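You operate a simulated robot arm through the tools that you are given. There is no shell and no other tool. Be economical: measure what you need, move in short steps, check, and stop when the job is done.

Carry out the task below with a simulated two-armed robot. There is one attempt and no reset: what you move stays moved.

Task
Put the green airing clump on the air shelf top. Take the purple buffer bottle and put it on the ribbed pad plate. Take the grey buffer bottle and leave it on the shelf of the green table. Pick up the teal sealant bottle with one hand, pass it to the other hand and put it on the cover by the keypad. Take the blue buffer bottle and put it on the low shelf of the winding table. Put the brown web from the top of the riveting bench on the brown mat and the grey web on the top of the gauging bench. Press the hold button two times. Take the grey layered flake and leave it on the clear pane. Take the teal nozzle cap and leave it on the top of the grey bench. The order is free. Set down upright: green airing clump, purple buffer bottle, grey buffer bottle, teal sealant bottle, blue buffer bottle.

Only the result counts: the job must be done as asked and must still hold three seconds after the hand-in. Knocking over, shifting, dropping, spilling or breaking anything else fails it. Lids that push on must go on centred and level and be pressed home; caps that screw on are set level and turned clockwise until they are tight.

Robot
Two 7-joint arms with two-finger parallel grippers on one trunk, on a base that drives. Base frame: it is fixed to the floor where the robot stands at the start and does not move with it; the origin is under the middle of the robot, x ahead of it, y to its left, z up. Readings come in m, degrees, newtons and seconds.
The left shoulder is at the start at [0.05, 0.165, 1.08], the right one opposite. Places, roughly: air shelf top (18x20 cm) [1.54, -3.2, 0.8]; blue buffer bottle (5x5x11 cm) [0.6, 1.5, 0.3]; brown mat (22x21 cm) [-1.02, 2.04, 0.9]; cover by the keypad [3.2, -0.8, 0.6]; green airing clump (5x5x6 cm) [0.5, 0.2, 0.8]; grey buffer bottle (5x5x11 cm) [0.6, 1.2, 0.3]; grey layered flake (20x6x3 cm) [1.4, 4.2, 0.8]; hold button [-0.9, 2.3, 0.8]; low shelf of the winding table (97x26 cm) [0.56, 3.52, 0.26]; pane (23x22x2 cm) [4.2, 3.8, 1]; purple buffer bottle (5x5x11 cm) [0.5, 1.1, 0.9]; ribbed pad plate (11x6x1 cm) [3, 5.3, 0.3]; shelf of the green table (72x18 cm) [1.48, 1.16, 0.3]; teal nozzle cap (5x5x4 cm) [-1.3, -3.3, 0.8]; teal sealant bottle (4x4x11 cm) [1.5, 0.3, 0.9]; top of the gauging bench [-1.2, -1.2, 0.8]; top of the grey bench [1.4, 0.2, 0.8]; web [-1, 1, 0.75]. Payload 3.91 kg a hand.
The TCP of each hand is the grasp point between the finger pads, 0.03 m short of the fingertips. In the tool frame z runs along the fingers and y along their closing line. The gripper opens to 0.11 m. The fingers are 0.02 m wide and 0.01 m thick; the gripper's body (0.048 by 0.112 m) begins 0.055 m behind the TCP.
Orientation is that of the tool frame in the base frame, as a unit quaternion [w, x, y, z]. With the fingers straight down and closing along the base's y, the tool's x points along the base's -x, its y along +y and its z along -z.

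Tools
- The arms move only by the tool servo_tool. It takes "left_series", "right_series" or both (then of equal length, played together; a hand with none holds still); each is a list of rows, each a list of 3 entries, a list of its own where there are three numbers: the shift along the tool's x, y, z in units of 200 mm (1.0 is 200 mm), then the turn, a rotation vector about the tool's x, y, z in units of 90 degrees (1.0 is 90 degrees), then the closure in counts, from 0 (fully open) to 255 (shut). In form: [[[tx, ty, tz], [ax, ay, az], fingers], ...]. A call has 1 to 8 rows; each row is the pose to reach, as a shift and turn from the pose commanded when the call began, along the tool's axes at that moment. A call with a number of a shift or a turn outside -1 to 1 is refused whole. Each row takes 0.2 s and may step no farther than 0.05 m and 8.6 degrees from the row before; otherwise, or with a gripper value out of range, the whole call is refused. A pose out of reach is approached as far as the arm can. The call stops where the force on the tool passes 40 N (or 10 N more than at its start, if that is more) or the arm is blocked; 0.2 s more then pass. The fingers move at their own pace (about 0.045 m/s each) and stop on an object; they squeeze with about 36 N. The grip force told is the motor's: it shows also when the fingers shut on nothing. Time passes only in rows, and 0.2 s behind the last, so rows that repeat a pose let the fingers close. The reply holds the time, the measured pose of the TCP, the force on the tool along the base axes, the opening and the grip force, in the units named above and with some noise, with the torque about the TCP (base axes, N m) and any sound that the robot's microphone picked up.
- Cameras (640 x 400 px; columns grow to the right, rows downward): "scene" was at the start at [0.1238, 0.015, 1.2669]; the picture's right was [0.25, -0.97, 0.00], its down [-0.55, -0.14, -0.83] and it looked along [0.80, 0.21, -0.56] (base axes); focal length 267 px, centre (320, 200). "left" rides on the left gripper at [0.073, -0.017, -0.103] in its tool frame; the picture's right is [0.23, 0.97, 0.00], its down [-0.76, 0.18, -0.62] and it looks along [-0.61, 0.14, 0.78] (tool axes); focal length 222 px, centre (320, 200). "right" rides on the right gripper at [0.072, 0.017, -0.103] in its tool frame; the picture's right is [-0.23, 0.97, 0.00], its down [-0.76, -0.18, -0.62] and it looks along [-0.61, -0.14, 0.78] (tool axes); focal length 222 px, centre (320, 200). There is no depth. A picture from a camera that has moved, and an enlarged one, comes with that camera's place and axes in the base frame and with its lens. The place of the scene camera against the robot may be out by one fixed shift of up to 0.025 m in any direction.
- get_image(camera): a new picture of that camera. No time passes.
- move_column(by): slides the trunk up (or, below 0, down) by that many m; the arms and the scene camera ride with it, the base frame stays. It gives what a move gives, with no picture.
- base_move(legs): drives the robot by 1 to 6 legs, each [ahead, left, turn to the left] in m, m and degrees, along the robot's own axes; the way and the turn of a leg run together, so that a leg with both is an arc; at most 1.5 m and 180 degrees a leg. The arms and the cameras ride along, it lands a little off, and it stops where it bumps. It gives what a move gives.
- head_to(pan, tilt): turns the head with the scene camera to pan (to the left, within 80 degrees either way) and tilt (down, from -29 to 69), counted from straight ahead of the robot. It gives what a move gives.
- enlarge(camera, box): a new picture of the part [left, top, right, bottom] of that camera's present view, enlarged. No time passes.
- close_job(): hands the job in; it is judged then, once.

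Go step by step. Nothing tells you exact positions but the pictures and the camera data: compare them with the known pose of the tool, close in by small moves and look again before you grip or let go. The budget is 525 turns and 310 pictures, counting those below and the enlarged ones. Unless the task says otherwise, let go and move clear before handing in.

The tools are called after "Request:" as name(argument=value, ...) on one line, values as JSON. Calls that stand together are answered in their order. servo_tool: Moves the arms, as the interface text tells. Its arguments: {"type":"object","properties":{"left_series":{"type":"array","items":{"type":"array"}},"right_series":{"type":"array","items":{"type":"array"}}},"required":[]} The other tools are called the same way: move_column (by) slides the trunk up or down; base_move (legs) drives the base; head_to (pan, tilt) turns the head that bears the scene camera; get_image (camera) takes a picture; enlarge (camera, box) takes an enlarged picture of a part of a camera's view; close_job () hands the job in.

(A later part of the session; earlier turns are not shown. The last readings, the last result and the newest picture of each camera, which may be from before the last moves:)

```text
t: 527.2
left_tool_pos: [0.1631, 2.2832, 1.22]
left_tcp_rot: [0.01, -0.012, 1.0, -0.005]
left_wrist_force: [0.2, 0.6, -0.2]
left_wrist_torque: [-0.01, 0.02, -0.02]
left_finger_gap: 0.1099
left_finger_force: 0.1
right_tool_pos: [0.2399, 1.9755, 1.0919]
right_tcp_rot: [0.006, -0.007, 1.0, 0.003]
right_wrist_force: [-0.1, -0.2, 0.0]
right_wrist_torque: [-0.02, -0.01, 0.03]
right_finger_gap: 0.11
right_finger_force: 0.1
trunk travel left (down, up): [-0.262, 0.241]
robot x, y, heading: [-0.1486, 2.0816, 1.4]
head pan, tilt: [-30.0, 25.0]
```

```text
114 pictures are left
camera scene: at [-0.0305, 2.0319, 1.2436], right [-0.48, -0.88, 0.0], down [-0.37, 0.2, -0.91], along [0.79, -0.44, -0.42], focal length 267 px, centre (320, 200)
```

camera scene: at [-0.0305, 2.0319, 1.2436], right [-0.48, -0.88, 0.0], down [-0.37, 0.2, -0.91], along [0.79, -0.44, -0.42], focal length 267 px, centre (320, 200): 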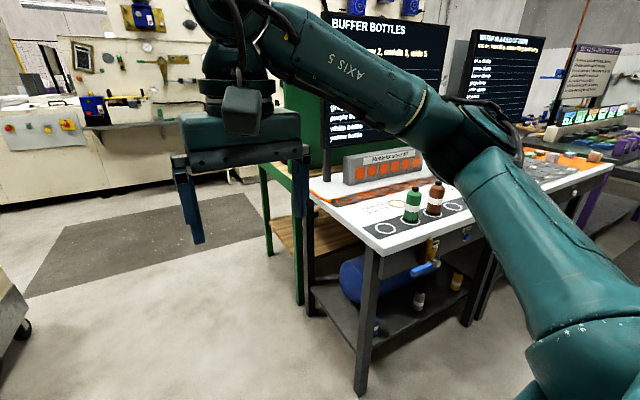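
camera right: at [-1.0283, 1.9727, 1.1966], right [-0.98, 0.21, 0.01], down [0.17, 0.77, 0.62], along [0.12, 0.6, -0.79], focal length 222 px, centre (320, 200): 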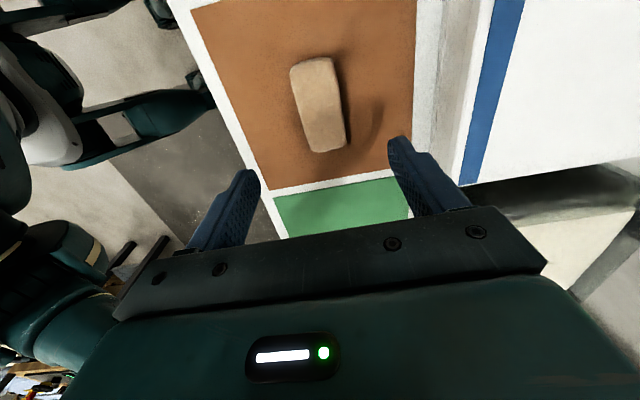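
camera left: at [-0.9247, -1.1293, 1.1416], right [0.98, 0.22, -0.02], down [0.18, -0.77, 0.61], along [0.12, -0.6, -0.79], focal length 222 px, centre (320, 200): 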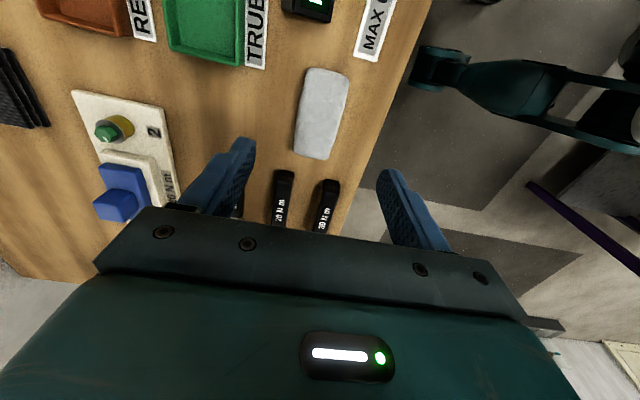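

Request:
base_move(legs=[[0, -0.72, -1.4]])

Request:
move_column(by=-0.26)

Request:
head_to(pan=0, tilt=35)

Request:
get_image(camera="scene")

```text
t: 531.1
left_tool_pos: [0.177, 1.5562, 1.2202]
left_tcp_rot: [0.009, -0.006, 1.0, -0.004]
left_wrist_force: [0.8, 0.0, 0.1]
left_wrist_torque: [0.02, 0.03, 0.0]
left_finger_gap: 0.1098
left_finger_force: 0.1
right_tool_pos: [0.2495, 1.2482, 1.0925]
right_tcp_rot: [0.005, 0.0, 1.0, 0.003]
right_wrist_force: [-0.2, 0.1, -0.7]
right_wrist_torque: [0.02, -0.01, -0.01]
right_finger_gap: 0.1098
right_finger_force: 0.1
trunk travel left (down, up): [-0.262, 0.241]
robot x, y, heading: [-0.1402, 1.3557, 0.3]
head pan, tilt: [-30.0, 25.0]
```

```text
t: 533.8
left_tool_pos: [0.1767, 1.5558, 0.9607]
left_tcp_rot: [0.008, -0.006, 1.0, -0.006]
left_wrist_force: [-0.3, 0.3, 0.4]
left_wrist_torque: [-0.02, 0.02, 0.03]
left_finger_gap: 0.11
left_finger_force: 0.0
right_tool_pos: [0.2501, 1.2472, 0.8321]
right_tcp_rot: [0.005, -0.001, 1.0, 0.004]
right_wrist_force: [-0.2, 0.5, 0.0]
right_wrist_torque: [0.0, 0.01, -0.02]
right_finger_gap: 0.1099
right_finger_force: 0.0
trunk travel left (down, up): [-0.002, 0.501]
robot x, y, heading: [-0.1414, 1.3599, 0.4]
head pan, tilt: [-30.0, 25.0]
```

```text
t: 534.7
left_tool_pos: [0.1764, 1.5563, 0.9606]
left_tcp_rot: [0.008, -0.006, 1.0, -0.005]
left_wrist_force: [-0.4, 0.3, 0.1]
left_wrist_torque: [-0.03, 0.0, -0.04]
left_finger_gap: 0.1102
left_finger_force: 0.0
right_tool_pos: [0.2504, 1.247, 0.833]
right_tcp_rot: [0.005, -0.001, 1.0, 0.004]
right_wrist_force: [-0.4, 0.2, -1.0]
right_wrist_torque: [0.02, -0.01, -0.01]
right_finger_gap: 0.11
right_finger_force: 0.0
trunk travel left (down, up): [-0.002, 0.501]
robot x, y, heading: [-0.1415, 1.3587, 0.7]
head pan, tilt: [0.0, 35.0]
```

```text
113 pictures are left
camera scene: at [-0.0121, 1.3534, 0.9679], right [0.01, -1.0, 0.0], down [-0.57, 0.0, -0.82], along [0.82, 0.01, -0.57], focal length 267 px, centre (320, 200)
```

scene: 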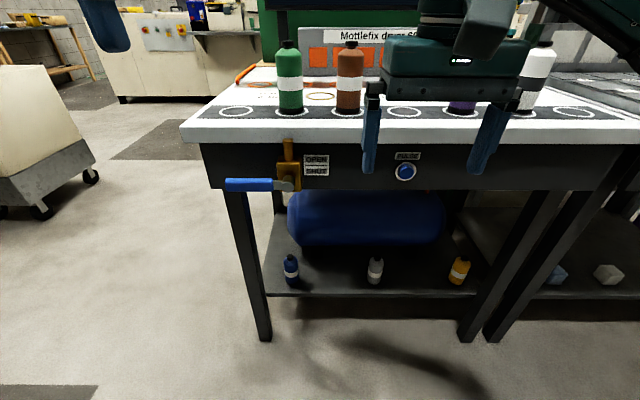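

I see blue and grey bottles on the low shelf front, and purple on the top. I back off and tilt both hands forward for a low reach.

Request:
base_move(legs=[[-0.3, 0, -0.5]])

Request:
servo_tool(left_series=[[[-0.05, 0, 0.08], [0, -0.09, 0], 60], [[-0.1, 0, 0.16], [0, -0.18, 0], 60], [[-0.15, 0, 0.24], [0, -0.27, 0], 60], [[-0.2, 0, 0.32], [0, -0.36, 0], 60], [[-0.25, 0, 0.4], [0, -0.45, 0], 60], [[-0.3, 0, 0.48], [0, -0.54, 0], 60], [[-0.35, 0, 0.56], [0, -0.63, 0], 60], [[-0.4, 0, 0.64], [0, -0.72, 0], 60]], right_series=[[[0, 0, 0.0], [0, -0.09, 0], 60], [[0, 0, 0.0], [0, -0.18, 0], 60], [[-0.02, 0, 0.0], [0, -0.27, 0], 60], [[-0.04, 0, 0.0], [0, -0.36, 0], 60], [[-0.06, 0, 0.0], [0, -0.45, 0], 60], [[-0.08, 0, 0.0], [0, -0.54, 0], 60], [[-0.1, 0, 0.0], [0, -0.63, 0], 60], [[-0.12, 0, 0.0], [0, -0.72, 0], 60]])

```text
t: 536.8
left_tool_pos: [-0.1167, 1.5504, 0.9602]
left_tcp_rot: [0.009, -0.001, 1.0, -0.005]
left_wrist_force: [-1.8, -0.3, 0.7]
left_wrist_torque: [-0.01, 0.01, -0.01]
left_finger_gap: 0.1101
left_finger_force: 0.0
right_tool_pos: [-0.0476, 1.2415, 0.8317]
right_tcp_rot: [0.005, 0.005, 1.0, 0.004]
right_wrist_force: [0.3, 0.1, -0.2]
right_wrist_torque: [0.02, 0.0, 0.03]
right_finger_gap: 0.11
right_finger_force: 0.0
trunk travel left (down, up): [-0.002, 0.501]
robot x, y, heading: [-0.4367, 1.3571, 0.0]
head pan, tilt: [0.0, 35.0]
```

```text
t: 538.6
left_tool_pos: [-0.0296, 1.5486, 0.836]
left_tcp_rot: [0.542, -0.002, 0.84, -0.003]
left_wrist_force: [-1.0, 0.9, -0.2]
left_wrist_torque: [-0.03, 0.0, 0.0]
left_finger_gap: 0.0842
left_finger_force: 0.1
left hand out of reach, approached as far as the arm can: row 8
right_tool_pos: [-0.0228, 1.2421, 0.8329]
right_tcp_rot: [0.542, 0.005, 0.841, 0.002]
right_wrist_force: [0.3, 0.0, 0.7]
right_wrist_torque: [-0.02, -0.04, 0.0]
right_finger_gap: 0.0842
right_finger_force: 0.0
trunk travel left (down, up): [-0.002, 0.501]
robot x, y, heading: [-0.4357, 1.3596, -0.1]
head pan, tilt: [0.0, 35.0]
```

Request:
servo_tool(left_series=[[[0.22, 0, 0.1], [0, 0, 0], 60], [[0.44, 0, 0.2], [0, 0, 0], 60], [[0.66, 0, 0.3], [0, 0, 0], 60], [[0.88, 0, 0.4], [0, 0, 0], 60]], right_series=[[[0.22, 0, 0.1], [0, 0, 0], 60], [[0.44, 0, 0.2], [0, 0, 0], 60], [[0.66, 0, 0.3], [0, 0, 0], 60], [[0.88, 0, 0.4], [0, 0, 0], 60]])

Request:
servo_tool(left_series=[[[0.22, 0, 0.1], [0, 0, 0], 60], [[0.44, 0, 0.2], [0, 0, 0], 60], [[0.66, 0, 0.3], [0, 0, 0], 60], [[0.88, 0, 0.4], [0, 0, 0], 60]], right_series=[[[0.22, 0, 0.1], [0, 0, 0], 60], [[0.44, 0, 0.2], [0, 0, 0], 60], [[0.66, 0, 0.3], [0, 0, 0], 60], [[0.88, 0, 0.4], [0, 0, 0], 60]])

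Request:
get_image(camera="scene")

```text
t: 539.6
left_tool_pos: [0.001, 1.5419, 0.6346]
left_tcp_rot: [0.544, -0.003, 0.839, -0.003]
left_wrist_force: [-0.7, -0.8, 0.8]
left_wrist_torque: [-0.03, 0.04, 0.02]
left_finger_gap: 0.084
left_finger_force: 0.1
left hand out of reach, approached as far as the arm can: row 1, 2, 3, 4
right_tool_pos: [-0.0251, 1.2408, 0.6407]
right_tcp_rot: [0.542, 0.007, 0.841, 0.0]
right_wrist_force: [-0.1, -0.2, -0.2]
right_wrist_torque: [0.01, 0.0, 0.02]
right_finger_gap: 0.0845
right_finger_force: 0.0
right hand out of reach, approached as far as the arm can: row 2, 3
trunk travel left (down, up): [-0.002, 0.501]
robot x, y, heading: [-0.4355, 1.358, -0.2]
head pan, tilt: [0.0, 35.0]
```

```text
t: 540.6
left_tool_pos: [0.0097, 1.5952, 0.5349]
left_tcp_rot: [0.542, -0.002, 0.84, -0.004]
left_wrist_force: [0.1, 0.5, 0.7]
left_wrist_torque: [-0.02, -0.04, -0.02]
left_finger_gap: 0.0842
left_finger_force: 0.1
left hand out of reach, approached as far as the arm can: row 2, 3, 4
right_tool_pos: [-0.0092, 1.2777, 0.4956]
right_tcp_rot: [0.56, 0.02, 0.828, -0.008]
right_wrist_force: [-21.8, -10.0, 48.4]
right_wrist_torque: [0.44, 8.04, 2.0]
right_finger_gap: 0.0841
right_finger_force: 0.1
right hand out of reach, approached as far as the arm can: row 2, 3, 4
trunk travel left (down, up): [-0.002, 0.501]
robot x, y, heading: [-0.4359, 1.3602, -0.4]
head pan, tilt: [0.0, 35.0]
stopped in row 4 (right hand): the force on the tool passed its limit (the readings are from after the stop); the commanded pose is now the measured one
```

```text
112 pictures are left
camera scene: at [-0.3089, 1.3512, 0.9681], right [0.0, -1.0, 0.0], down [-0.57, 0.0, -0.82], along [0.82, 0.0, -0.57], focal length 267 px, centre (320, 200)
```

scene: 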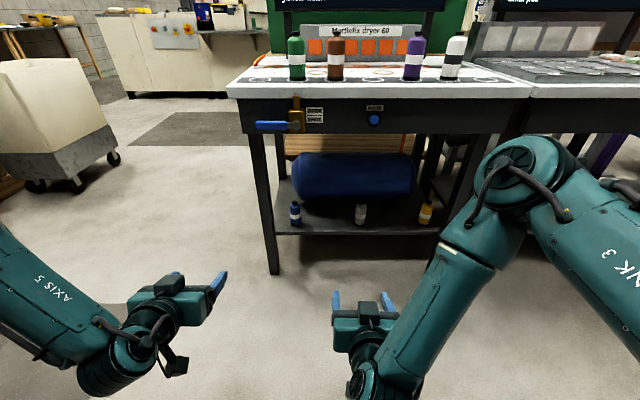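

The right arm touched the robot's own base – too close at that height. I raise, then set a steeper tilt farther ahead.

Request:
move_column(by=0.2)

Request:
servo_tool(left_series=[[[-0.1, -0.05, 0.06], [0, 0.07, 0], 60], [[-0.2, -0.1, 0.15], [0, 0.14, 0], 60], [[-0.3, -0.2, 0.25], [0, 0.21, 0], 60], [[-0.3, -0.3, 0.4], [0, 0.28, 0], 60], [[-0.3, -0.4, 0.5], [0, 0.28, 0], 60]], right_series=[[[-0.1, -0.02, 0.06], [0, 0.07, 0], 60], [[-0.2, -0.05, 0.15], [0, 0.14, 0], 60], [[-0.3, -0.1, 0.25], [0, 0.21, 0], 60], [[-0.3, -0.18, 0.4], [0, 0.28, 0], 60], [[-0.3, -0.22, 0.5], [0, 0.28, 0], 60]])

Request:
get_image(camera="scene")

```text
t: 542.8
left_tool_pos: [0.0113, 1.5965, 0.7344]
left_tcp_rot: [0.542, -0.002, 0.841, -0.003]
left_wrist_force: [0.7, -0.3, 0.2]
left_wrist_torque: [0.0, 0.05, -0.01]
left_finger_gap: 0.0841
left_finger_force: 0.1
right_tool_pos: [-0.0098, 1.2767, 0.6911]
right_tcp_rot: [0.558, 0.019, 0.829, -0.009]
right_wrist_force: [-0.4, 0.5, 0.4]
right_wrist_torque: [-0.02, 0.01, -0.01]
right_finger_gap: 0.0841
right_finger_force: 0.0
trunk travel left (down, up): [-0.202, 0.301]
robot x, y, heading: [-0.4347, 1.3572, -0.1]
head pan, tilt: [0.0, 35.0]
```

```text
t: 544.0
left_tool_pos: [0.118, 1.5292, 0.7612]
left_tcp_rot: [0.346, 0.0, 0.938, -0.005]
left_wrist_force: [-0.6, -0.3, 0.4]
left_wrist_torque: [0.0, 0.01, -0.01]
left_finger_gap: 0.0844
left_finger_force: 0.0
left hand out of reach, approached as far as the arm can: row 5
right_tool_pos: [0.1028, 1.2271, 0.7082]
right_tcp_rot: [0.363, 0.019, 0.932, -0.003]
right_wrist_force: [-0.1, 0.6, 0.2]
right_wrist_torque: [0.03, -0.05, 0.01]
right_finger_gap: 0.0842
right_finger_force: 0.1
trunk travel left (down, up): [-0.202, 0.301]
robot x, y, heading: [-0.4322, 1.3584, -0.4]
head pan, tilt: [0.0, 35.0]
```

```text
111 pictures are left
camera scene: at [-0.3079, 1.351, 1.1679], right [0.0, -1.0, 0.0], down [-0.57, 0.0, -0.82], along [0.82, 0.0, -0.57], focal length 267 px, centre (320, 200)
```

scene: 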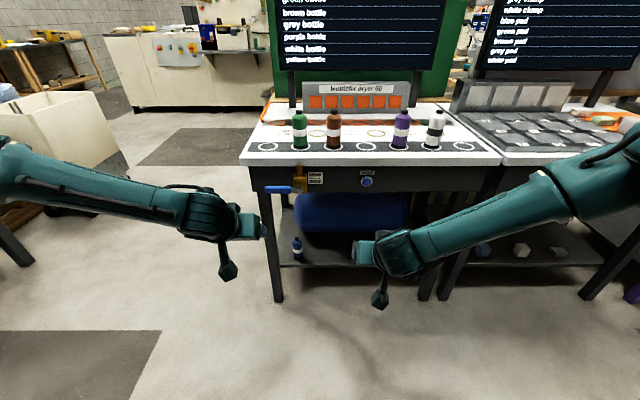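

Request:
servo_tool(left_series=[[[0.16, -0.05, 0.19], [0, 0, 0], 60], [[0.32, -0.1, 0.38], [0, 0, 0], 60], [[0.48, -0.15, 0.56], [0, 0, 0], 60], [[0.65, -0.17, 0.75], [0, 0, 0], 60]], right_series=[[[0.14, 0, 0.17], [0, 0, 0], 60], [[0.28, 0, 0.33], [0, 0, 0], 60], [[0.42, 0, 0.49], [0, 0, 0], 60], [[0.5, 0, 0.6], [0, 0, 0], 60]])

```text
refused: row 1 steps farther than a row can; nothing moved
```

Request:
servo_tool(left_series=[[[0.13, -0.04, 0.15], [0, 0, 0], 60], [[0.26, -0.08, 0.3], [0, 0, 0], 60], [[0.39, -0.12, 0.45], [0, 0, 0], 60], [[0.52, -0.15, 0.6], [0, 0, 0], 60], [[0.65, -0.17, 0.75], [0, 0, 0], 60]], right_series=[[[0.1, 0, 0.12], [0, 0, 0], 60], [[0.2, 0, 0.24], [0, 0, 0], 60], [[0.3, 0, 0.36], [0, 0, 0], 60], [[0.4, 0, 0.48], [0, 0, 0], 60], [[0.5, 0, 0.6], [0, 0, 0], 60]])

```text
t: 545.2
left_tool_pos: [0.0651, 1.5755, 0.6905]
left_tcp_rot: [0.346, -0.001, 0.938, -0.004]
left_wrist_force: [0.1, -0.1, -0.3]
left_wrist_torque: [0.0, -0.01, 0.02]
left_finger_gap: 0.0838
left_finger_force: 0.1
left hand out of reach, approached as far as the arm can: row 1, 2, 3, 4, 5
right_tool_pos: [0.1106, 1.2298, 0.5533]
right_tcp_rot: [0.364, 0.019, 0.931, -0.003]
right_wrist_force: [-0.5, 0.6, -0.8]
right_wrist_torque: [0.01, -0.01, 0.0]
right_finger_gap: 0.0843
right_finger_force: 0.1
trunk travel left (down, up): [-0.202, 0.301]
robot x, y, heading: [-0.4344, 1.3625, -0.3]
head pan, tilt: [0.0, 35.0]
```

The right arm gets low enough; the left is limited. I'll take the grey bottle with the right hand and swing the left hand outward beyond the table end.

Request:
servo_tool(left_series=[[[0, 0.2, -0.05], [0, 0, 0], 60], [[0, 0.4, -0.1], [0, 0, 0], 60], [[0, 0.6, -0.2], [0, 0, 0], 60], [[0, 0.8, -0.3], [0, 0, 0], 60], [[0, 0.98, -0.3], [0, 0, 0], 60]])

Request:
move_column(by=-0.2)

Request:
servo_tool(right_series=[[[0.08, 0, 0.09], [0, 0, 0], 60], [[0.16, 0, 0.18], [0, 0, 0], 60]])

Request:
get_image(camera="scene")

Request:
get_image(camera="right")

```text
t: 546.4
left_tool_pos: [0.0289, 1.7728, 0.7386]
left_tcp_rot: [0.346, 0.0, 0.938, -0.005]
left_wrist_force: [-0.5, 0.1, -0.5]
left_wrist_torque: [0.02, -0.01, -0.02]
left_finger_gap: 0.084
left_finger_force: 0.0
right_tool_pos: [0.1107, 1.2307, 0.5525]
right_tcp_rot: [0.365, 0.02, 0.931, -0.004]
right_wrist_force: [0.4, 0.1, -0.1]
right_wrist_torque: [-0.03, -0.03, -0.01]
right_finger_gap: 0.0842
right_finger_force: 0.1
trunk travel left (down, up): [-0.202, 0.301]
robot x, y, heading: [-0.4324, 1.3596, -0.2]
head pan, tilt: [0.0, 35.0]
```

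```text
t: 548.5
left_tool_pos: [0.0293, 1.7725, 0.5394]
left_tcp_rot: [0.345, 0.0, 0.938, -0.005]
left_wrist_force: [0.2, -0.3, -0.2]
left_wrist_torque: [-0.01, -0.01, -0.03]
left_finger_gap: 0.0844
left_finger_force: 0.0
right_tool_pos: [0.1121, 1.2309, 0.3535]
right_tcp_rot: [0.364, 0.019, 0.931, -0.003]
right_wrist_force: [0.2, -0.5, -0.7]
right_wrist_torque: [-0.02, 0.0, 0.02]
right_finger_gap: 0.0844
right_finger_force: 0.1
trunk travel left (down, up): [-0.002, 0.501]
robot x, y, heading: [-0.4348, 1.3576, -0.6]
head pan, tilt: [0.0, 35.0]
```

```text
t: 549.1
left_tool_pos: [0.0304, 1.7715, 0.5396]
left_tcp_rot: [0.346, 0.0, 0.938, -0.005]
left_wrist_force: [-0.5, -0.6, 0.2]
left_wrist_torque: [0.01, 0.02, -0.01]
left_finger_gap: 0.0842
left_finger_force: 0.1
right_tool_pos: [0.114, 1.2305, 0.3043]
right_tcp_rot: [0.364, 0.018, 0.931, -0.002]
right_wrist_force: [0.2, -0.2, 0.5]
right_wrist_torque: [-0.03, -0.02, 0.03]
right_finger_gap: 0.0841
right_finger_force: 0.1
trunk travel left (down, up): [-0.002, 0.501]
robot x, y, heading: [-0.4315, 1.3566, -0.1]
head pan, tilt: [0.0, 35.0]
```

```text
110 pictures are left
camera scene: at [-0.3079, 1.3512, 0.9679], right [0.0, -1.0, 0.0], down [-0.57, 0.0, -0.82], along [0.82, 0.0, -0.57], focal length 267 px, centre (320, 200)
```

scene: 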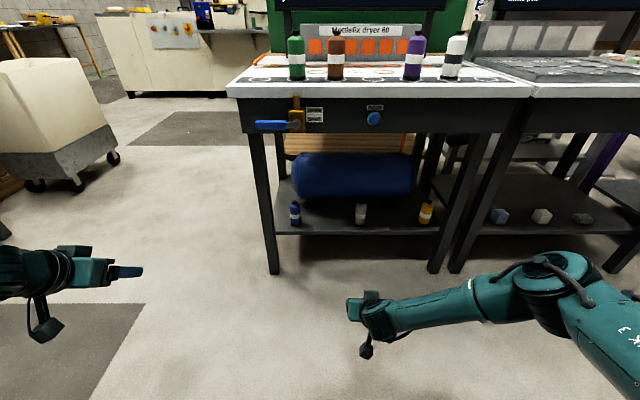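

```text
109 pictures are left
camera right: at [-0.0087, 1.2521, 0.3308], right [0.2, 0.97, 0.16], down [0.13, -0.19, 0.97], along [0.97, -0.18, -0.16], focal length 222 px, centre (320, 200)
```

right: 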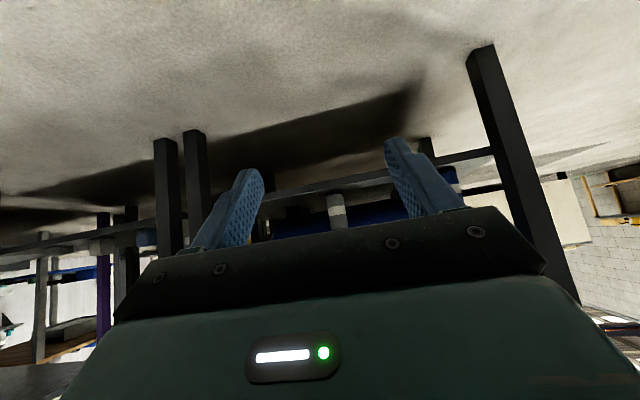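

The right hand is at bottle height. I drive forward under the table edge, in two stages.

Request:
base_move(legs=[[0.31, -0.045, 0]])

Request:
get_image(camera="right")

Request:
get_image(camera="scene")

```text
t: 551.2
left_tool_pos: [0.3373, 1.7264, 0.5392]
left_tcp_rot: [0.346, 0.0, 0.938, -0.005]
left_wrist_force: [0.3, -1.0, 0.3]
left_wrist_torque: [-0.01, -0.05, 0.0]
left_finger_gap: 0.0842
left_finger_force: 0.0
right_tool_pos: [0.4215, 1.1838, 0.3033]
right_tcp_rot: [0.364, 0.02, 0.931, -0.004]
right_wrist_force: [0.0, -0.1, -0.2]
right_wrist_torque: [-0.01, 0.01, -0.02]
right_finger_gap: 0.0841
right_finger_force: 0.1
trunk travel left (down, up): [-0.002, 0.501]
robot x, y, heading: [-0.1247, 1.3162, -0.3]
head pan, tilt: [0.0, 35.0]
```

```text
108 pictures are left
camera right: at [0.2981, 1.2054, 0.331], right [0.21, 0.97, 0.16], down [0.13, -0.19, 0.97], along [0.97, -0.18, -0.16], focal length 222 px, centre (320, 200)
```

right: 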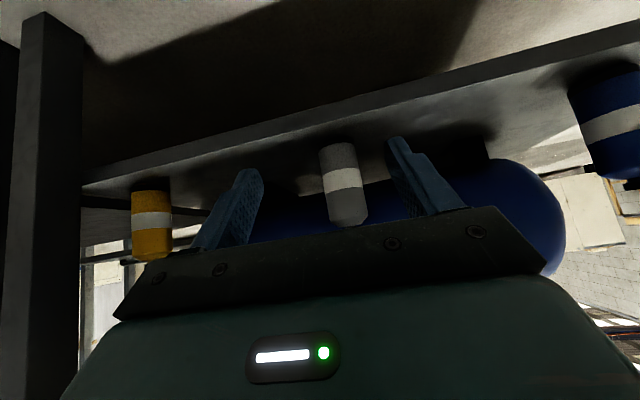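

```text
107 pictures are left
camera scene: at [-0.0008, 1.305, 0.9679], right [0.0, -1.0, 0.0], down [-0.57, 0.0, -0.82], along [0.82, 0.0, -0.57], focal length 267 px, centre (320, 200)
```

scene: 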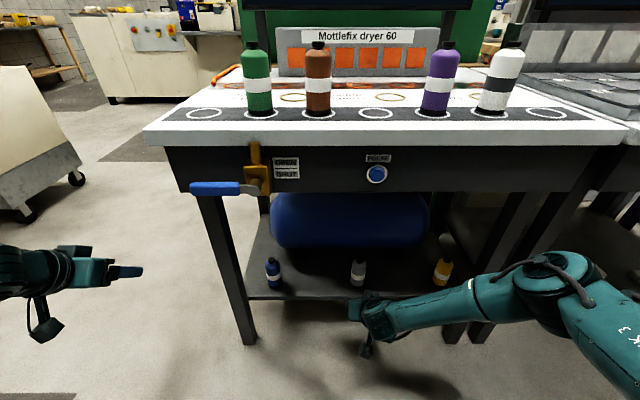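

The elbow would near a table leg, so I extend the arm instead of driving farther.

Request:
servo_tool(right_series=[[[-0.1, 0, 0.1], [0, 0, 0], 60], [[-0.2, 0, 0.2], [0, 0, 0], 60], [[-0.31, 0, 0.3], [0, 0, 0], 60], [[-0.44, 0.0, 0.4], [0, 0, 0], 60]])

Request:
get_image(camera="right")

```text
t: 552.2
left_tool_pos: [0.3366, 1.7267, 0.5396]
left_tcp_rot: [0.347, 0.001, 0.938, -0.005]
left_wrist_force: [0.1, -0.4, 0.9]
left_wrist_torque: [0.01, -0.05, 0.0]
left_finger_gap: 0.0844
left_finger_force: 0.1
right_tool_pos: [0.5388, 1.1794, 0.3051]
right_tcp_rot: [0.363, 0.02, 0.931, -0.004]
right_wrist_force: [-0.7, 0.0, 0.3]
right_wrist_torque: [0.0, 0.01, 0.0]
right_finger_gap: 0.0843
right_finger_force: 0.1
trunk travel left (down, up): [-0.002, 0.501]
robot x, y, heading: [-0.1244, 1.3106, -0.1]
head pan, tilt: [0.0, 35.0]
```

```text
106 pictures are left
camera right: at [0.416, 1.2017, 0.3325], right [0.2, 0.97, 0.16], down [0.13, -0.19, 0.97], along [0.97, -0.18, -0.17], focal length 222 px, centre (320, 200)
```

right: 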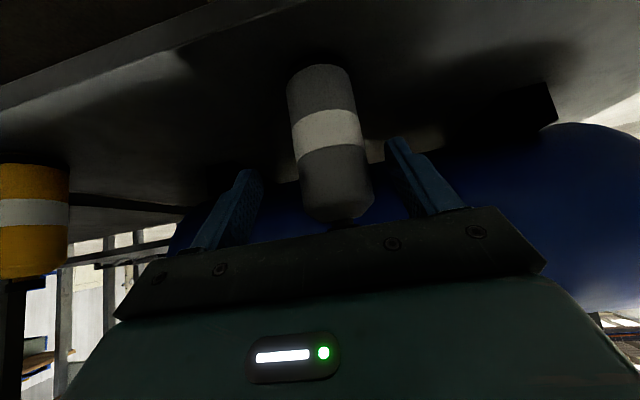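

Bottle between the fingers. I lower 2 cm, nudge forward, and close.

Request:
servo_tool(right_series=[[[0.043, 0.035, 0.109], [0, 0, 0], 60], [[0.043, 0.035, 0.109], [0, 0, 0], 255], [[0.043, 0.035, 0.109], [0, 0, 0], 255], [[0.043, 0.035, 0.109], [0, 0, 0], 255], [[0.043, 0.035, 0.109], [0, 0, 0], 255]])

Request:
get_image(camera="right")

```text
t: 553.4
left_tool_pos: [0.3361, 1.726, 0.5398]
left_tcp_rot: [0.346, 0.0, 0.938, -0.006]
left_wrist_force: [-0.3, 0.6, 0.6]
left_wrist_torque: [0.03, -0.01, 0.01]
left_finger_gap: 0.0844
left_finger_force: 0.0
right_tool_pos: [0.5386, 1.1878, 0.2912]
right_tcp_rot: [0.364, 0.02, 0.931, -0.004]
right_wrist_force: [0.0, 0.9, 0.5]
right_wrist_torque: [-0.05, 0.01, -0.04]
right_finger_gap: 0.043
right_finger_force: 36.0
right hand out of reach, approached as far as the arm can: row 1, 2, 3, 4, 5
trunk travel left (down, up): [-0.002, 0.501]
robot x, y, heading: [-0.1254, 1.3128, -0.1]
head pan, tilt: [0.0, 35.0]
```

```text
105 pictures are left
camera right: at [0.415, 1.2097, 0.3186], right [0.21, 0.97, 0.16], down [0.13, -0.19, 0.97], along [0.97, -0.18, -0.16], focal length 222 px, centre (320, 200)
```

right: 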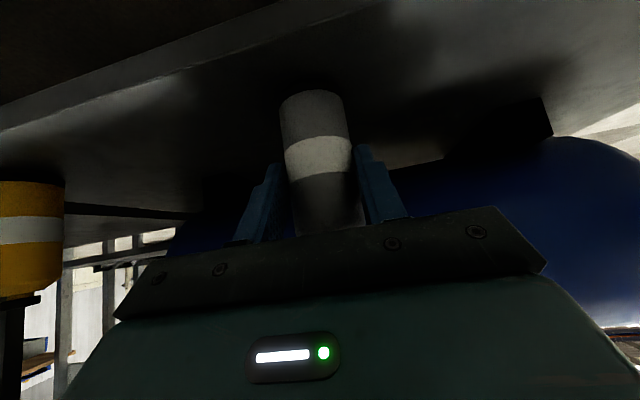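

Gripped. I lift 3 cm and back out.

Request:
move_column(by=0.03)

Request:
base_move(legs=[[-0.35, 0, 0]])

Request:
get_image(camera="right")

Request:
get_image(camera="scene")

```text
t: 554.2
left_tool_pos: [0.3376, 1.7259, 0.57]
left_tcp_rot: [0.346, 0.001, 0.938, -0.005]
left_wrist_force: [0.3, 0.0, 0.0]
left_wrist_torque: [-0.01, 0.0, 0.0]
left_finger_gap: 0.0844
left_finger_force: 0.1
right_tool_pos: [0.5385, 1.1876, 0.3213]
right_tcp_rot: [0.364, 0.02, 0.931, -0.003]
right_wrist_force: [-1.0, -0.4, -1.2]
right_wrist_torque: [0.0, 0.02, -0.05]
right_finger_gap: 0.0434
right_finger_force: 35.7
trunk travel left (down, up): [-0.032, 0.471]
robot x, y, heading: [-0.1251, 1.3165, -0.2]
head pan, tilt: [0.0, 35.0]
```

```text
t: 556.5
left_tool_pos: [-0.0107, 1.7277, 0.57]
left_tcp_rot: [0.346, 0.0, 0.938, -0.006]
left_wrist_force: [-0.5, -1.5, -0.3]
left_wrist_torque: [0.0, -0.01, 0.0]
left_finger_gap: 0.0842
left_finger_force: 0.2
right_tool_pos: [0.1905, 1.1901, 0.3217]
right_tcp_rot: [0.363, 0.02, 0.931, -0.004]
right_wrist_force: [0.4, -0.9, -0.8]
right_wrist_torque: [0.01, 0.04, 0.02]
right_finger_gap: 0.0433
right_finger_force: 35.8
trunk travel left (down, up): [-0.032, 0.471]
robot x, y, heading: [-0.4708, 1.3114, -0.2]
head pan, tilt: [0.0, 35.0]
```

```text
104 pictures are left
camera right: at [0.0684, 1.2121, 0.3483], right [0.2, 0.97, 0.16], down [0.13, -0.19, 0.97], along [0.97, -0.18, -0.16], focal length 222 px, centre (320, 200)
```

right: 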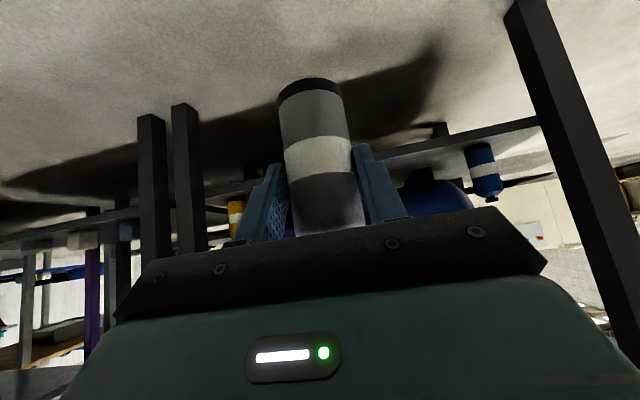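

```text
103 pictures are left
camera scene: at [-0.3473, 1.3066, 0.9979], right [0.0, -1.0, 0.0], down [-0.57, 0.0, -0.82], along [0.82, 0.0, -0.57], focal length 267 px, centre (320, 200)
```

scene: 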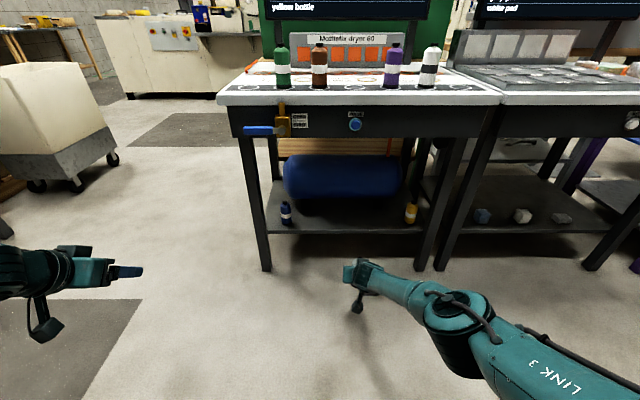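

Grey bottle is held. I test whether the left arm can go low from its present outward posture.

Request:
servo_tool(left_series=[[[0.1, 0, 0.12], [0, 0, 0], 60], [[0.2, 0, 0.24], [0, 0, 0], 60], [[0.3, 0, 0.36], [0, 0, 0], 60], [[0.4, 0, 0.48], [0, 0, 0], 60]])

```text
t: 557.5
left_tool_pos: [-0.0112, 1.7291, 0.4497]
left_tcp_rot: [0.345, 0.003, 0.939, -0.003]
left_wrist_force: [-0.7, -0.4, 1.4]
left_wrist_torque: [-0.03, -0.03, -0.01]
left_finger_gap: 0.0845
left_finger_force: 0.0
left hand out of reach, approached as far as the arm can: row 4
right_tool_pos: [0.1916, 1.19, 0.3216]
right_tcp_rot: [0.364, 0.019, 0.931, -0.004]
right_wrist_force: [0.3, 0.4, -1.9]
right_wrist_torque: [-0.03, 0.06, -0.02]
right_finger_gap: 0.0435
right_finger_force: 35.8
trunk travel left (down, up): [-0.032, 0.471]
robot x, y, heading: [-0.4744, 1.3147, -0.1]
head pan, tilt: [0.0, 35.0]
```

Request:
servo_tool(left_series=[[[-0.1, -0.08, 0.12], [0, 0, 0], 60], [[-0.2, -0.16, 0.25], [0, 0, 0], 60], [[-0.25, -0.25, 0.42], [0, 0, 0], 60], [[-0.25, -0.35, 0.6], [0, 0, 0], 60], [[-0.25, -0.45, 0.75], [0, 0, 0], 60], [[-0.25, -0.5, 0.87], [0, 0, 0], 60]])

```text
t: 558.9
left_tool_pos: [0.0697, 1.6537, 0.4851]
left_tcp_rot: [0.347, -0.001, 0.938, -0.004]
left_wrist_force: [0.7, 0.1, -0.2]
left_wrist_torque: [-0.01, -0.01, 0.0]
left_finger_gap: 0.084
left_finger_force: 0.0
left hand out of reach, approached as far as the arm can: row 1, 2, 3, 4, 5, 6
right_tool_pos: [0.1914, 1.1906, 0.3207]
right_tcp_rot: [0.365, 0.019, 0.931, -0.003]
right_wrist_force: [-0.2, -0.7, -0.8]
right_wrist_torque: [0.0, 0.01, -0.02]
right_finger_gap: 0.0434
right_finger_force: 36.1
trunk travel left (down, up): [-0.032, 0.471]
robot x, y, heading: [-0.4708, 1.3157, -0.5]
head pan, tilt: [0.0, 35.0]
```

Left stays limited low, so I'll move bottles one at a time with the right hand. I drive around to the east side of the green table.

Request:
base_move(legs=[[0, 0.98, 0.5], [1.4, 0, 0], [1.35, 0, 0], [0, 0, -90]])

Request:
base_move(legs=[[0.9, 0, 0]])

Request:
head_to(pan=-50, tilt=30)

Request:
get_image(camera="scene")

```text
t: 580.6
left_tool_pos: [2.5829, 1.7367, 0.484]
left_tcp_rot: [0.239, 0.668, 0.658, -0.25]
left_wrist_force: [0.1, 0.3, 0.2]
left_wrist_torque: [0.01, -0.01, -0.02]
left_finger_gap: 0.0839
left_finger_force: 0.0
right_tool_pos: [2.1179, 1.6217, 0.3214]
right_tcp_rot: [0.253, 0.677, 0.639, -0.262]
right_wrist_force: [-0.1, -0.3, -0.5]
right_wrist_torque: [0.04, 0.02, 0.0]
right_finger_gap: 0.0431
right_finger_force: 36.2
trunk travel left (down, up): [-0.032, 0.471]
robot x, y, heading: [2.2502, 2.2889, -91.1]
head pan, tilt: [0.0, 35.0]
```

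```text
t: 585.3
left_tool_pos: [2.5779, 0.8449, 0.4843]
left_tcp_rot: [0.241, 0.664, 0.662, -0.249]
left_wrist_force: [0.1, 0.8, 0.0]
left_wrist_torque: [0.01, 0.02, 0.01]
left_finger_gap: 0.0842
left_finger_force: 0.0
right_tool_pos: [2.1151, 0.7261, 0.321]
right_tcp_rot: [0.255, 0.672, 0.644, -0.261]
right_wrist_force: [1.0, 0.9, -0.5]
right_wrist_torque: [0.0, 0.0, -0.01]
right_finger_gap: 0.0429
right_finger_force: 36.3
trunk travel left (down, up): [-0.032, 0.471]
robot x, y, heading: [2.2422, 1.3889, -90.4]
head pan, tilt: [0.0, 35.0]
```

```text
t: 586.5
left_tool_pos: [2.5788, 0.8455, 0.4836]
left_tcp_rot: [0.241, 0.665, 0.662, -0.249]
left_wrist_force: [0.0, -0.5, 0.1]
left_wrist_torque: [-0.02, -0.03, 0.03]
left_finger_gap: 0.0841
left_finger_force: 0.1
right_tool_pos: [2.1148, 0.7264, 0.3218]
right_tcp_rot: [0.255, 0.672, 0.644, -0.26]
right_wrist_force: [0.1, -0.6, -1.6]
right_wrist_torque: [-0.01, 0.0, 0.0]
right_finger_gap: 0.0432
right_finger_force: 36.1
trunk travel left (down, up): [-0.032, 0.471]
robot x, y, heading: [2.2406, 1.3899, -90.6]
head pan, tilt: [-50.0, 30.0]
```

```text
102 pictures are left
camera scene: at [2.1797, 1.2953, 1.0057], right [-0.64, 0.77, 0.0], down [0.38, 0.32, -0.87], along [-0.67, -0.55, -0.5], focal length 267 px, centre (320, 200)
```

scene: 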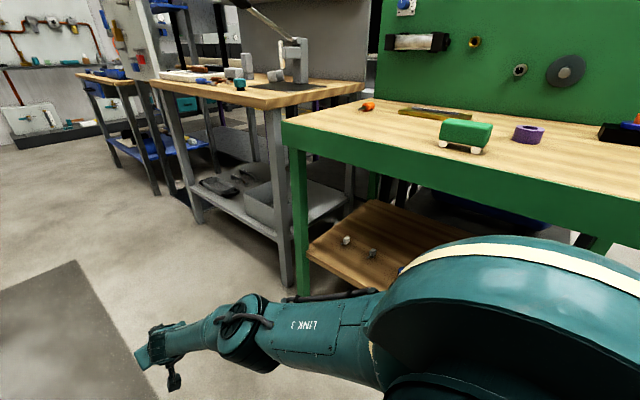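

Request:
base_move(legs=[[0, 0.12, 0], [0, 0, -90]])

Request:
head_to(pan=0, tilt=35)

Request:
get_image(camera="scene")

Request:
get_image(camera="right")

```text
t: 591.6
left_tool_pos: [1.8138, 1.0533, 0.4846]
left_tcp_rot: [-0.006, 0.938, -0.004, -0.346]
left_wrist_force: [-0.3, 0.3, 0.8]
left_wrist_torque: [0.01, 0.0, -0.02]
left_finger_gap: 0.0842
left_finger_force: 0.0
right_tool_pos: [1.696, 1.518, 0.3214]
right_tcp_rot: [-0.006, 0.931, -0.024, -0.365]
right_wrist_force: [0.5, 0.0, -1.0]
right_wrist_torque: [-0.01, -0.03, 0.01]
right_finger_gap: 0.0431
right_finger_force: 35.8
trunk travel left (down, up): [-0.032, 0.471]
robot x, y, heading: [2.3607, 1.3906, 179.4]
head pan, tilt: [-50.0, 30.0]
```

```text
t: 592.7
left_tool_pos: [1.814, 1.0544, 0.4844]
left_tcp_rot: [-0.006, 0.938, -0.004, -0.346]
left_wrist_force: [-0.4, -0.3, -0.8]
left_wrist_torque: [-0.02, 0.0, 0.0]
left_finger_gap: 0.0841
left_finger_force: 0.0
right_tool_pos: [1.6974, 1.5191, 0.3211]
right_tcp_rot: [-0.006, 0.931, -0.024, -0.364]
right_wrist_force: [0.4, 0.2, -2.0]
right_wrist_torque: [-0.01, -0.03, 0.0]
right_finger_gap: 0.0434
right_finger_force: 36.1
trunk travel left (down, up): [-0.032, 0.471]
robot x, y, heading: [2.36, 1.3887, 179.5]
head pan, tilt: [0.0, 35.0]
```

```text
101 pictures are left
camera scene: at [2.2516, 1.3833, 0.9979], right [0.01, 1.0, 0.0], down [0.57, -0.01, -0.82], along [-0.82, 0.01, -0.57], focal length 267 px, centre (320, 200)
```

scene: 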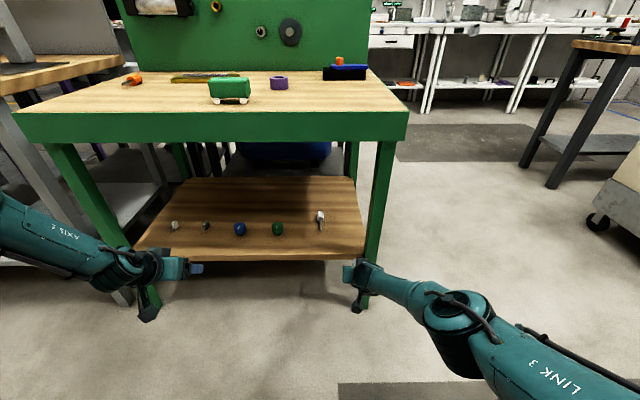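

```text
100 pictures are left
camera right: at [1.8191, 1.4965, 0.3483], right [-0.21, -0.96, 0.16], down [-0.13, 0.19, 0.97], along [-0.97, 0.19, -0.17], focal length 222 px, centre (320, 200)
```

right: 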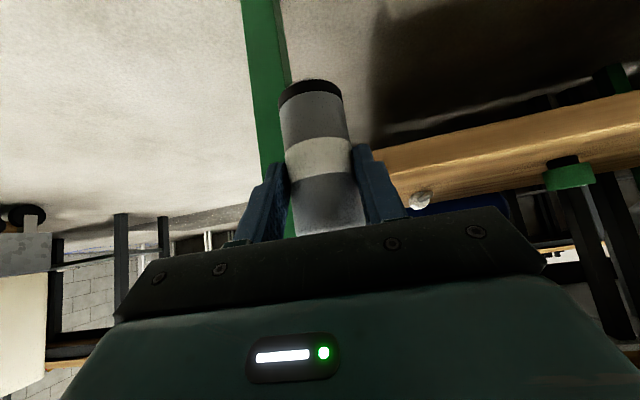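

The shelf's free spot is between the green ball and the driver, about (1.50, 1.30). I strafe, then approach.

Request:
base_move(legs=[[0, 0.222, 0.5], [0.1, 0, 0]])

Request:
get_image(camera="right")

Request:
get_image(camera="scene")

```text
t: 595.1
left_tool_pos: [1.7355, 0.8339, 0.4841]
left_tcp_rot: [-0.005, 0.938, -0.002, -0.347]
left_wrist_force: [0.7, -0.1, -1.1]
left_wrist_torque: [0.02, 0.01, 0.03]
left_finger_gap: 0.084
left_finger_force: 0.0
right_tool_pos: [1.6219, 1.2955, 0.3157]
right_tcp_rot: [-0.007, 0.934, -0.022, -0.356]
right_wrist_force: [21.8, 3.4, 21.1]
right_wrist_torque: [-0.52, 0.28, 0.57]
right_finger_gap: 0.0431
right_finger_force: 36.0
trunk travel left (down, up): [-0.032, 0.471]
robot x, y, heading: [2.2806, 1.1725, 179.5]
head pan, tilt: [0.0, 35.0]
stopped in leg 2: the force on the tool passed its limit (the readings are from after the stop); the commanded pose is now the measured one
```

```text
99 pictures are left
camera right: at [1.7448, 1.2732, 0.3453], right [-0.21, -0.96, 0.16], down [-0.15, 0.19, 0.97], along [-0.97, 0.18, -0.18], focal length 222 px, centre (320, 200)
```

right: 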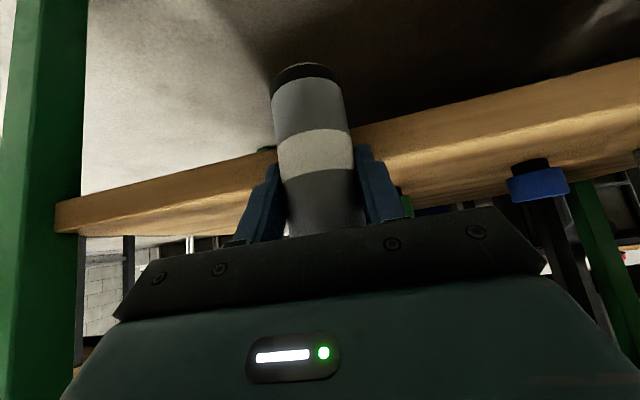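

```text
98 pictures are left
camera scene: at [2.1731, 1.165, 0.998], right [0.01, 1.0, 0.0], down [0.57, 0.0, -0.82], along [-0.82, 0.01, -0.57], focal length 267 px, centre (320, 200)
```

scene: 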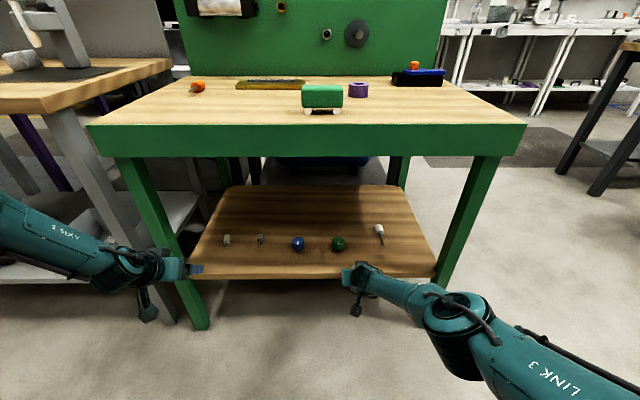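

The bottle touched the shelf edge – the shelf is higher than expected. I back off and check the bottle.

Request:
base_move(legs=[[-0.08, 0, 0]])

Request:
get_image(camera="right")

```text
t: 596.2
left_tool_pos: [1.8147, 0.8322, 0.4844]
left_tcp_rot: [-0.005, 0.939, -0.002, -0.345]
left_wrist_force: [-0.1, 0.2, 0.3]
left_wrist_torque: [0.04, -0.01, 0.07]
left_finger_gap: 0.0841
left_finger_force: 0.1
right_tool_pos: [1.703, 1.2937, 0.3148]
right_tcp_rot: [-0.005, 0.935, -0.021, -0.354]
right_wrist_force: [0.6, -0.1, -2.0]
right_wrist_torque: [0.0, -0.01, -0.03]
right_finger_gap: 0.0434
right_finger_force: 35.9
trunk travel left (down, up): [-0.032, 0.471]
robot x, y, heading: [2.3573, 1.1673, 179.6]
head pan, tilt: [0.0, 35.0]
```

```text
97 pictures are left
camera right: at [1.8246, 1.2716, 0.3434], right [-0.21, -0.96, 0.15], down [-0.15, 0.19, 0.97], along [-0.97, 0.18, -0.18], focal length 222 px, centre (320, 200)
```

right: 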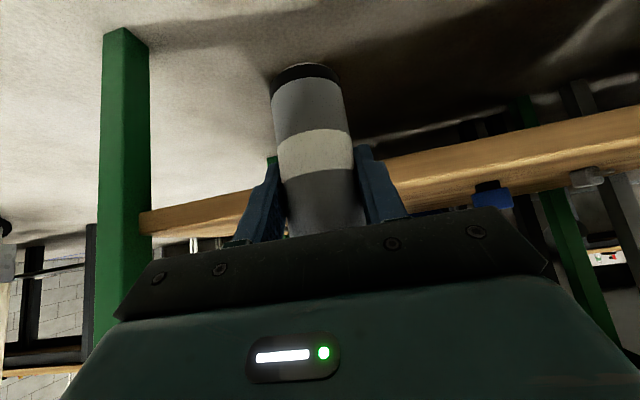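

The bottle got turned about 11° in the grip. I correct by tilting the tool, raise above the shelf (top ≈0.305), and compare.

Request:
servo_tool(right_series=[[[0, 0, 0], [0, -0.06, 0], 255], [[0, 0, 0], [0, -0.12, 0], 255]])

Request:
move_column(by=0.09)

Request:
head_to(pan=-15, tilt=45)

Request:
get_image(camera="scene")

Request:
get_image(camera="left")

```text
t: 596.8
left_tool_pos: [1.8153, 0.8321, 0.4823]
left_tcp_rot: [-0.005, 0.939, -0.001, -0.345]
left_wrist_force: [0.3, -0.4, -0.3]
left_wrist_torque: [0.01, -0.04, 0.02]
left_finger_gap: 0.0841
left_finger_force: 0.1
right_tool_pos: [1.703, 1.2924, 0.3148]
right_tcp_rot: [-0.007, 0.897, -0.02, -0.441]
right_wrist_force: [0.2, 0.2, -1.1]
right_wrist_torque: [-0.04, -0.01, -0.03]
right_finger_gap: 0.0433
right_finger_force: 35.5
trunk travel left (down, up): [-0.032, 0.471]
robot x, y, heading: [2.3578, 1.1729, 179.3]
head pan, tilt: [0.0, 35.0]
```

```text
t: 598.0
left_tool_pos: [1.8142, 0.8318, 0.5737]
left_tcp_rot: [-0.004, 0.939, -0.001, -0.345]
left_wrist_force: [0.1, 0.1, 0.1]
left_wrist_torque: [-0.01, 0.0, -0.01]
left_finger_gap: 0.0842
left_finger_force: 0.0
right_tool_pos: [1.7016, 1.2926, 0.4044]
right_tcp_rot: [-0.008, 0.898, -0.021, -0.44]
right_wrist_force: [-0.2, -0.5, -0.6]
right_wrist_torque: [0.0, -0.02, 0.0]
right_finger_gap: 0.0436
right_finger_force: 35.6
trunk travel left (down, up): [-0.122, 0.381]
robot x, y, heading: [2.3597, 1.1715, 179.6]
head pan, tilt: [0.0, 35.0]
```

```text
t: 598.8
left_tool_pos: [1.8158, 0.8326, 0.5738]
left_tcp_rot: [-0.004, 0.939, -0.001, -0.344]
left_wrist_force: [-0.5, -0.2, 0.8]
left_wrist_torque: [-0.04, -0.04, 0.01]
left_finger_gap: 0.0843
left_finger_force: 0.2
right_tool_pos: [1.7022, 1.2934, 0.4046]
right_tcp_rot: [-0.008, 0.897, -0.021, -0.441]
right_wrist_force: [1.4, 0.5, -1.4]
right_wrist_torque: [-0.02, 0.0, -0.02]
right_finger_gap: 0.0432
right_finger_force: 36.0
trunk travel left (down, up): [-0.122, 0.381]
robot x, y, heading: [2.3601, 1.1699, 179.6]
head pan, tilt: [-15.0, 45.0]
```

```text
96 pictures are left
camera scene: at [2.2607, 1.1852, 1.0731], right [0.26, 0.96, 0.0], down [0.68, -0.19, -0.71], along [-0.68, 0.19, -0.71], focal length 267 px, centre (320, 200)
```

scene: 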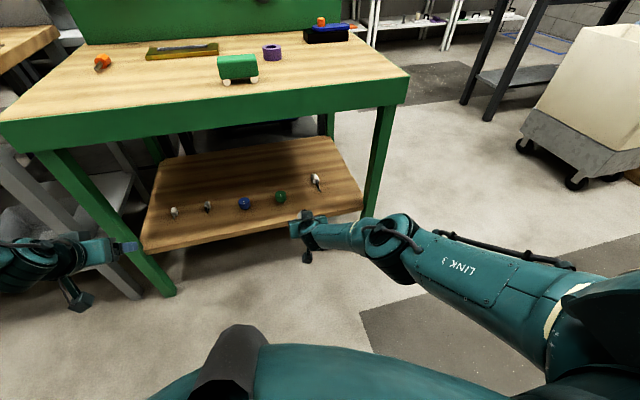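

```text
95 pictures are left
camera left: at [1.9375, 0.8486, 0.6044], right [0.17, -0.97, -0.15], down [-0.18, -0.18, 0.97], along [-0.97, -0.13, -0.2], focal length 222 px, centre (320, 200)
```

left: 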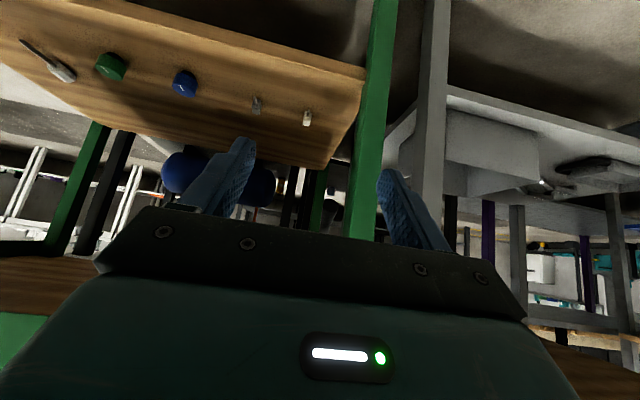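

I align to y≈1.318 between the green ball and the driver, and advance above the shelf.

Request:
base_move(legs=[[0, -0.026, 0], [0.19, 0, 0]])

Request:
get_image(camera="right")

Request:
get_image(camera="scene")

```text
t: 600.8
left_tool_pos: [1.624, 0.8576, 0.5734]
left_tcp_rot: [-0.004, 0.939, -0.001, -0.345]
left_wrist_force: [0.0, 0.1, 0.4]
left_wrist_torque: [-0.03, -0.02, -0.02]
left_finger_gap: 0.0841
left_finger_force: 0.0
right_tool_pos: [1.5102, 1.3188, 0.4036]
right_tcp_rot: [-0.007, 0.897, -0.02, -0.441]
right_wrist_force: [-0.4, -0.5, -1.0]
right_wrist_torque: [-0.01, 0.01, 0.04]
right_finger_gap: 0.0433
right_finger_force: 35.3
trunk travel left (down, up): [-0.122, 0.381]
robot x, y, heading: [2.1683, 1.1979, 179.6]
head pan, tilt: [-15.0, 45.0]
```

```text
94 pictures are left
camera right: at [1.6351, 1.2973, 0.4099], right [-0.18, -0.97, 0.18], down [0.03, 0.18, 0.98], along [-0.98, 0.18, 0.0], focal length 222 px, centre (320, 200)
```

right: 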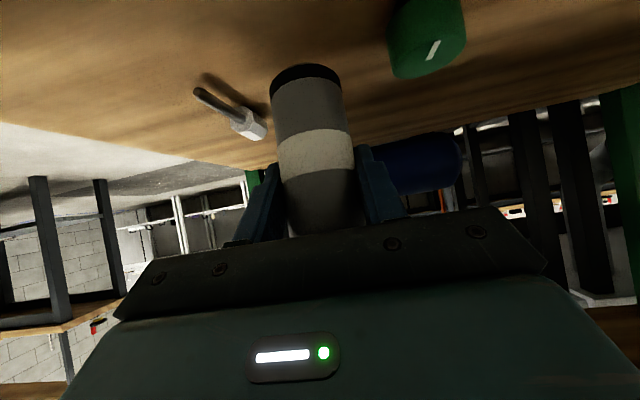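

```text
93 pictures are left
camera scene: at [2.0683, 1.2121, 1.0731], right [0.26, 0.96, 0.0], down [0.68, -0.19, -0.71], along [-0.68, 0.19, -0.71], focal length 267 px, centre (320, 200)
```

scene: 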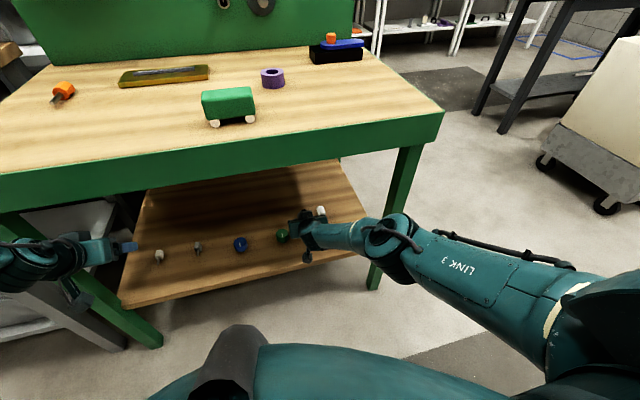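

Nearly vertical now. I lower to contact.

Request:
move_column(by=-0.025)

Request:
move_column(by=-0.006)

Request:
move_column(by=-0.005)

```text
t: 601.5
left_tool_pos: [1.6229, 0.8593, 0.5488]
left_tcp_rot: [-0.004, 0.939, 0.0, -0.345]
left_wrist_force: [-0.3, -0.1, -0.1]
left_wrist_torque: [0.02, 0.0, 0.01]
left_finger_gap: 0.084
left_finger_force: 0.1
right_tool_pos: [1.5108, 1.3198, 0.3785]
right_tcp_rot: [-0.007, 0.898, -0.019, -0.44]
right_wrist_force: [0.0, -0.7, -0.8]
right_wrist_torque: [0.02, 0.0, 0.0]
right_finger_gap: 0.0432
right_finger_force: 36.1
trunk travel left (down, up): [-0.097, 0.406]
robot x, y, heading: [2.1629, 1.1998, 179.8]
head pan, tilt: [-15.0, 45.0]
```

```text
t: 602.1
left_tool_pos: [1.6237, 0.8583, 0.5422]
left_tcp_rot: [-0.004, 0.939, 0.0, -0.345]
left_wrist_force: [-0.1, -0.2, 0.3]
left_wrist_torque: [-0.02, -0.01, 0.0]
left_finger_gap: 0.0843
left_finger_force: 0.1
right_tool_pos: [1.5101, 1.3192, 0.3735]
right_tcp_rot: [-0.007, 0.898, -0.019, -0.44]
right_wrist_force: [0.3, 0.1, -1.0]
right_wrist_torque: [-0.01, 0.0, -0.03]
right_finger_gap: 0.0433
right_finger_force: 35.8
trunk travel left (down, up): [-0.091, 0.412]
robot x, y, heading: [2.1645, 1.196, 179.8]
head pan, tilt: [-15.0, 45.0]
```

```text
t: 602.6
left_tool_pos: [1.6233, 0.8598, 0.5382]
left_tcp_rot: [-0.004, 0.938, -0.001, -0.346]
left_wrist_force: [-0.3, 0.2, -0.6]
left_wrist_torque: [0.02, 0.03, -0.04]
left_finger_gap: 0.0842
left_finger_force: 0.0
right_tool_pos: [1.5088, 1.3187, 0.3711]
right_tcp_rot: [-0.008, 0.896, -0.02, -0.443]
right_wrist_force: [1.3, -0.2, 14.3]
right_wrist_torque: [-0.05, -0.24, 0.03]
right_finger_gap: 0.0435
right_finger_force: 35.6
trunk travel left (down, up): [-0.086, 0.417]
robot x, y, heading: [2.1672, 1.1988, 179.5]
head pan, tilt: [-15.0, 45.0]
```

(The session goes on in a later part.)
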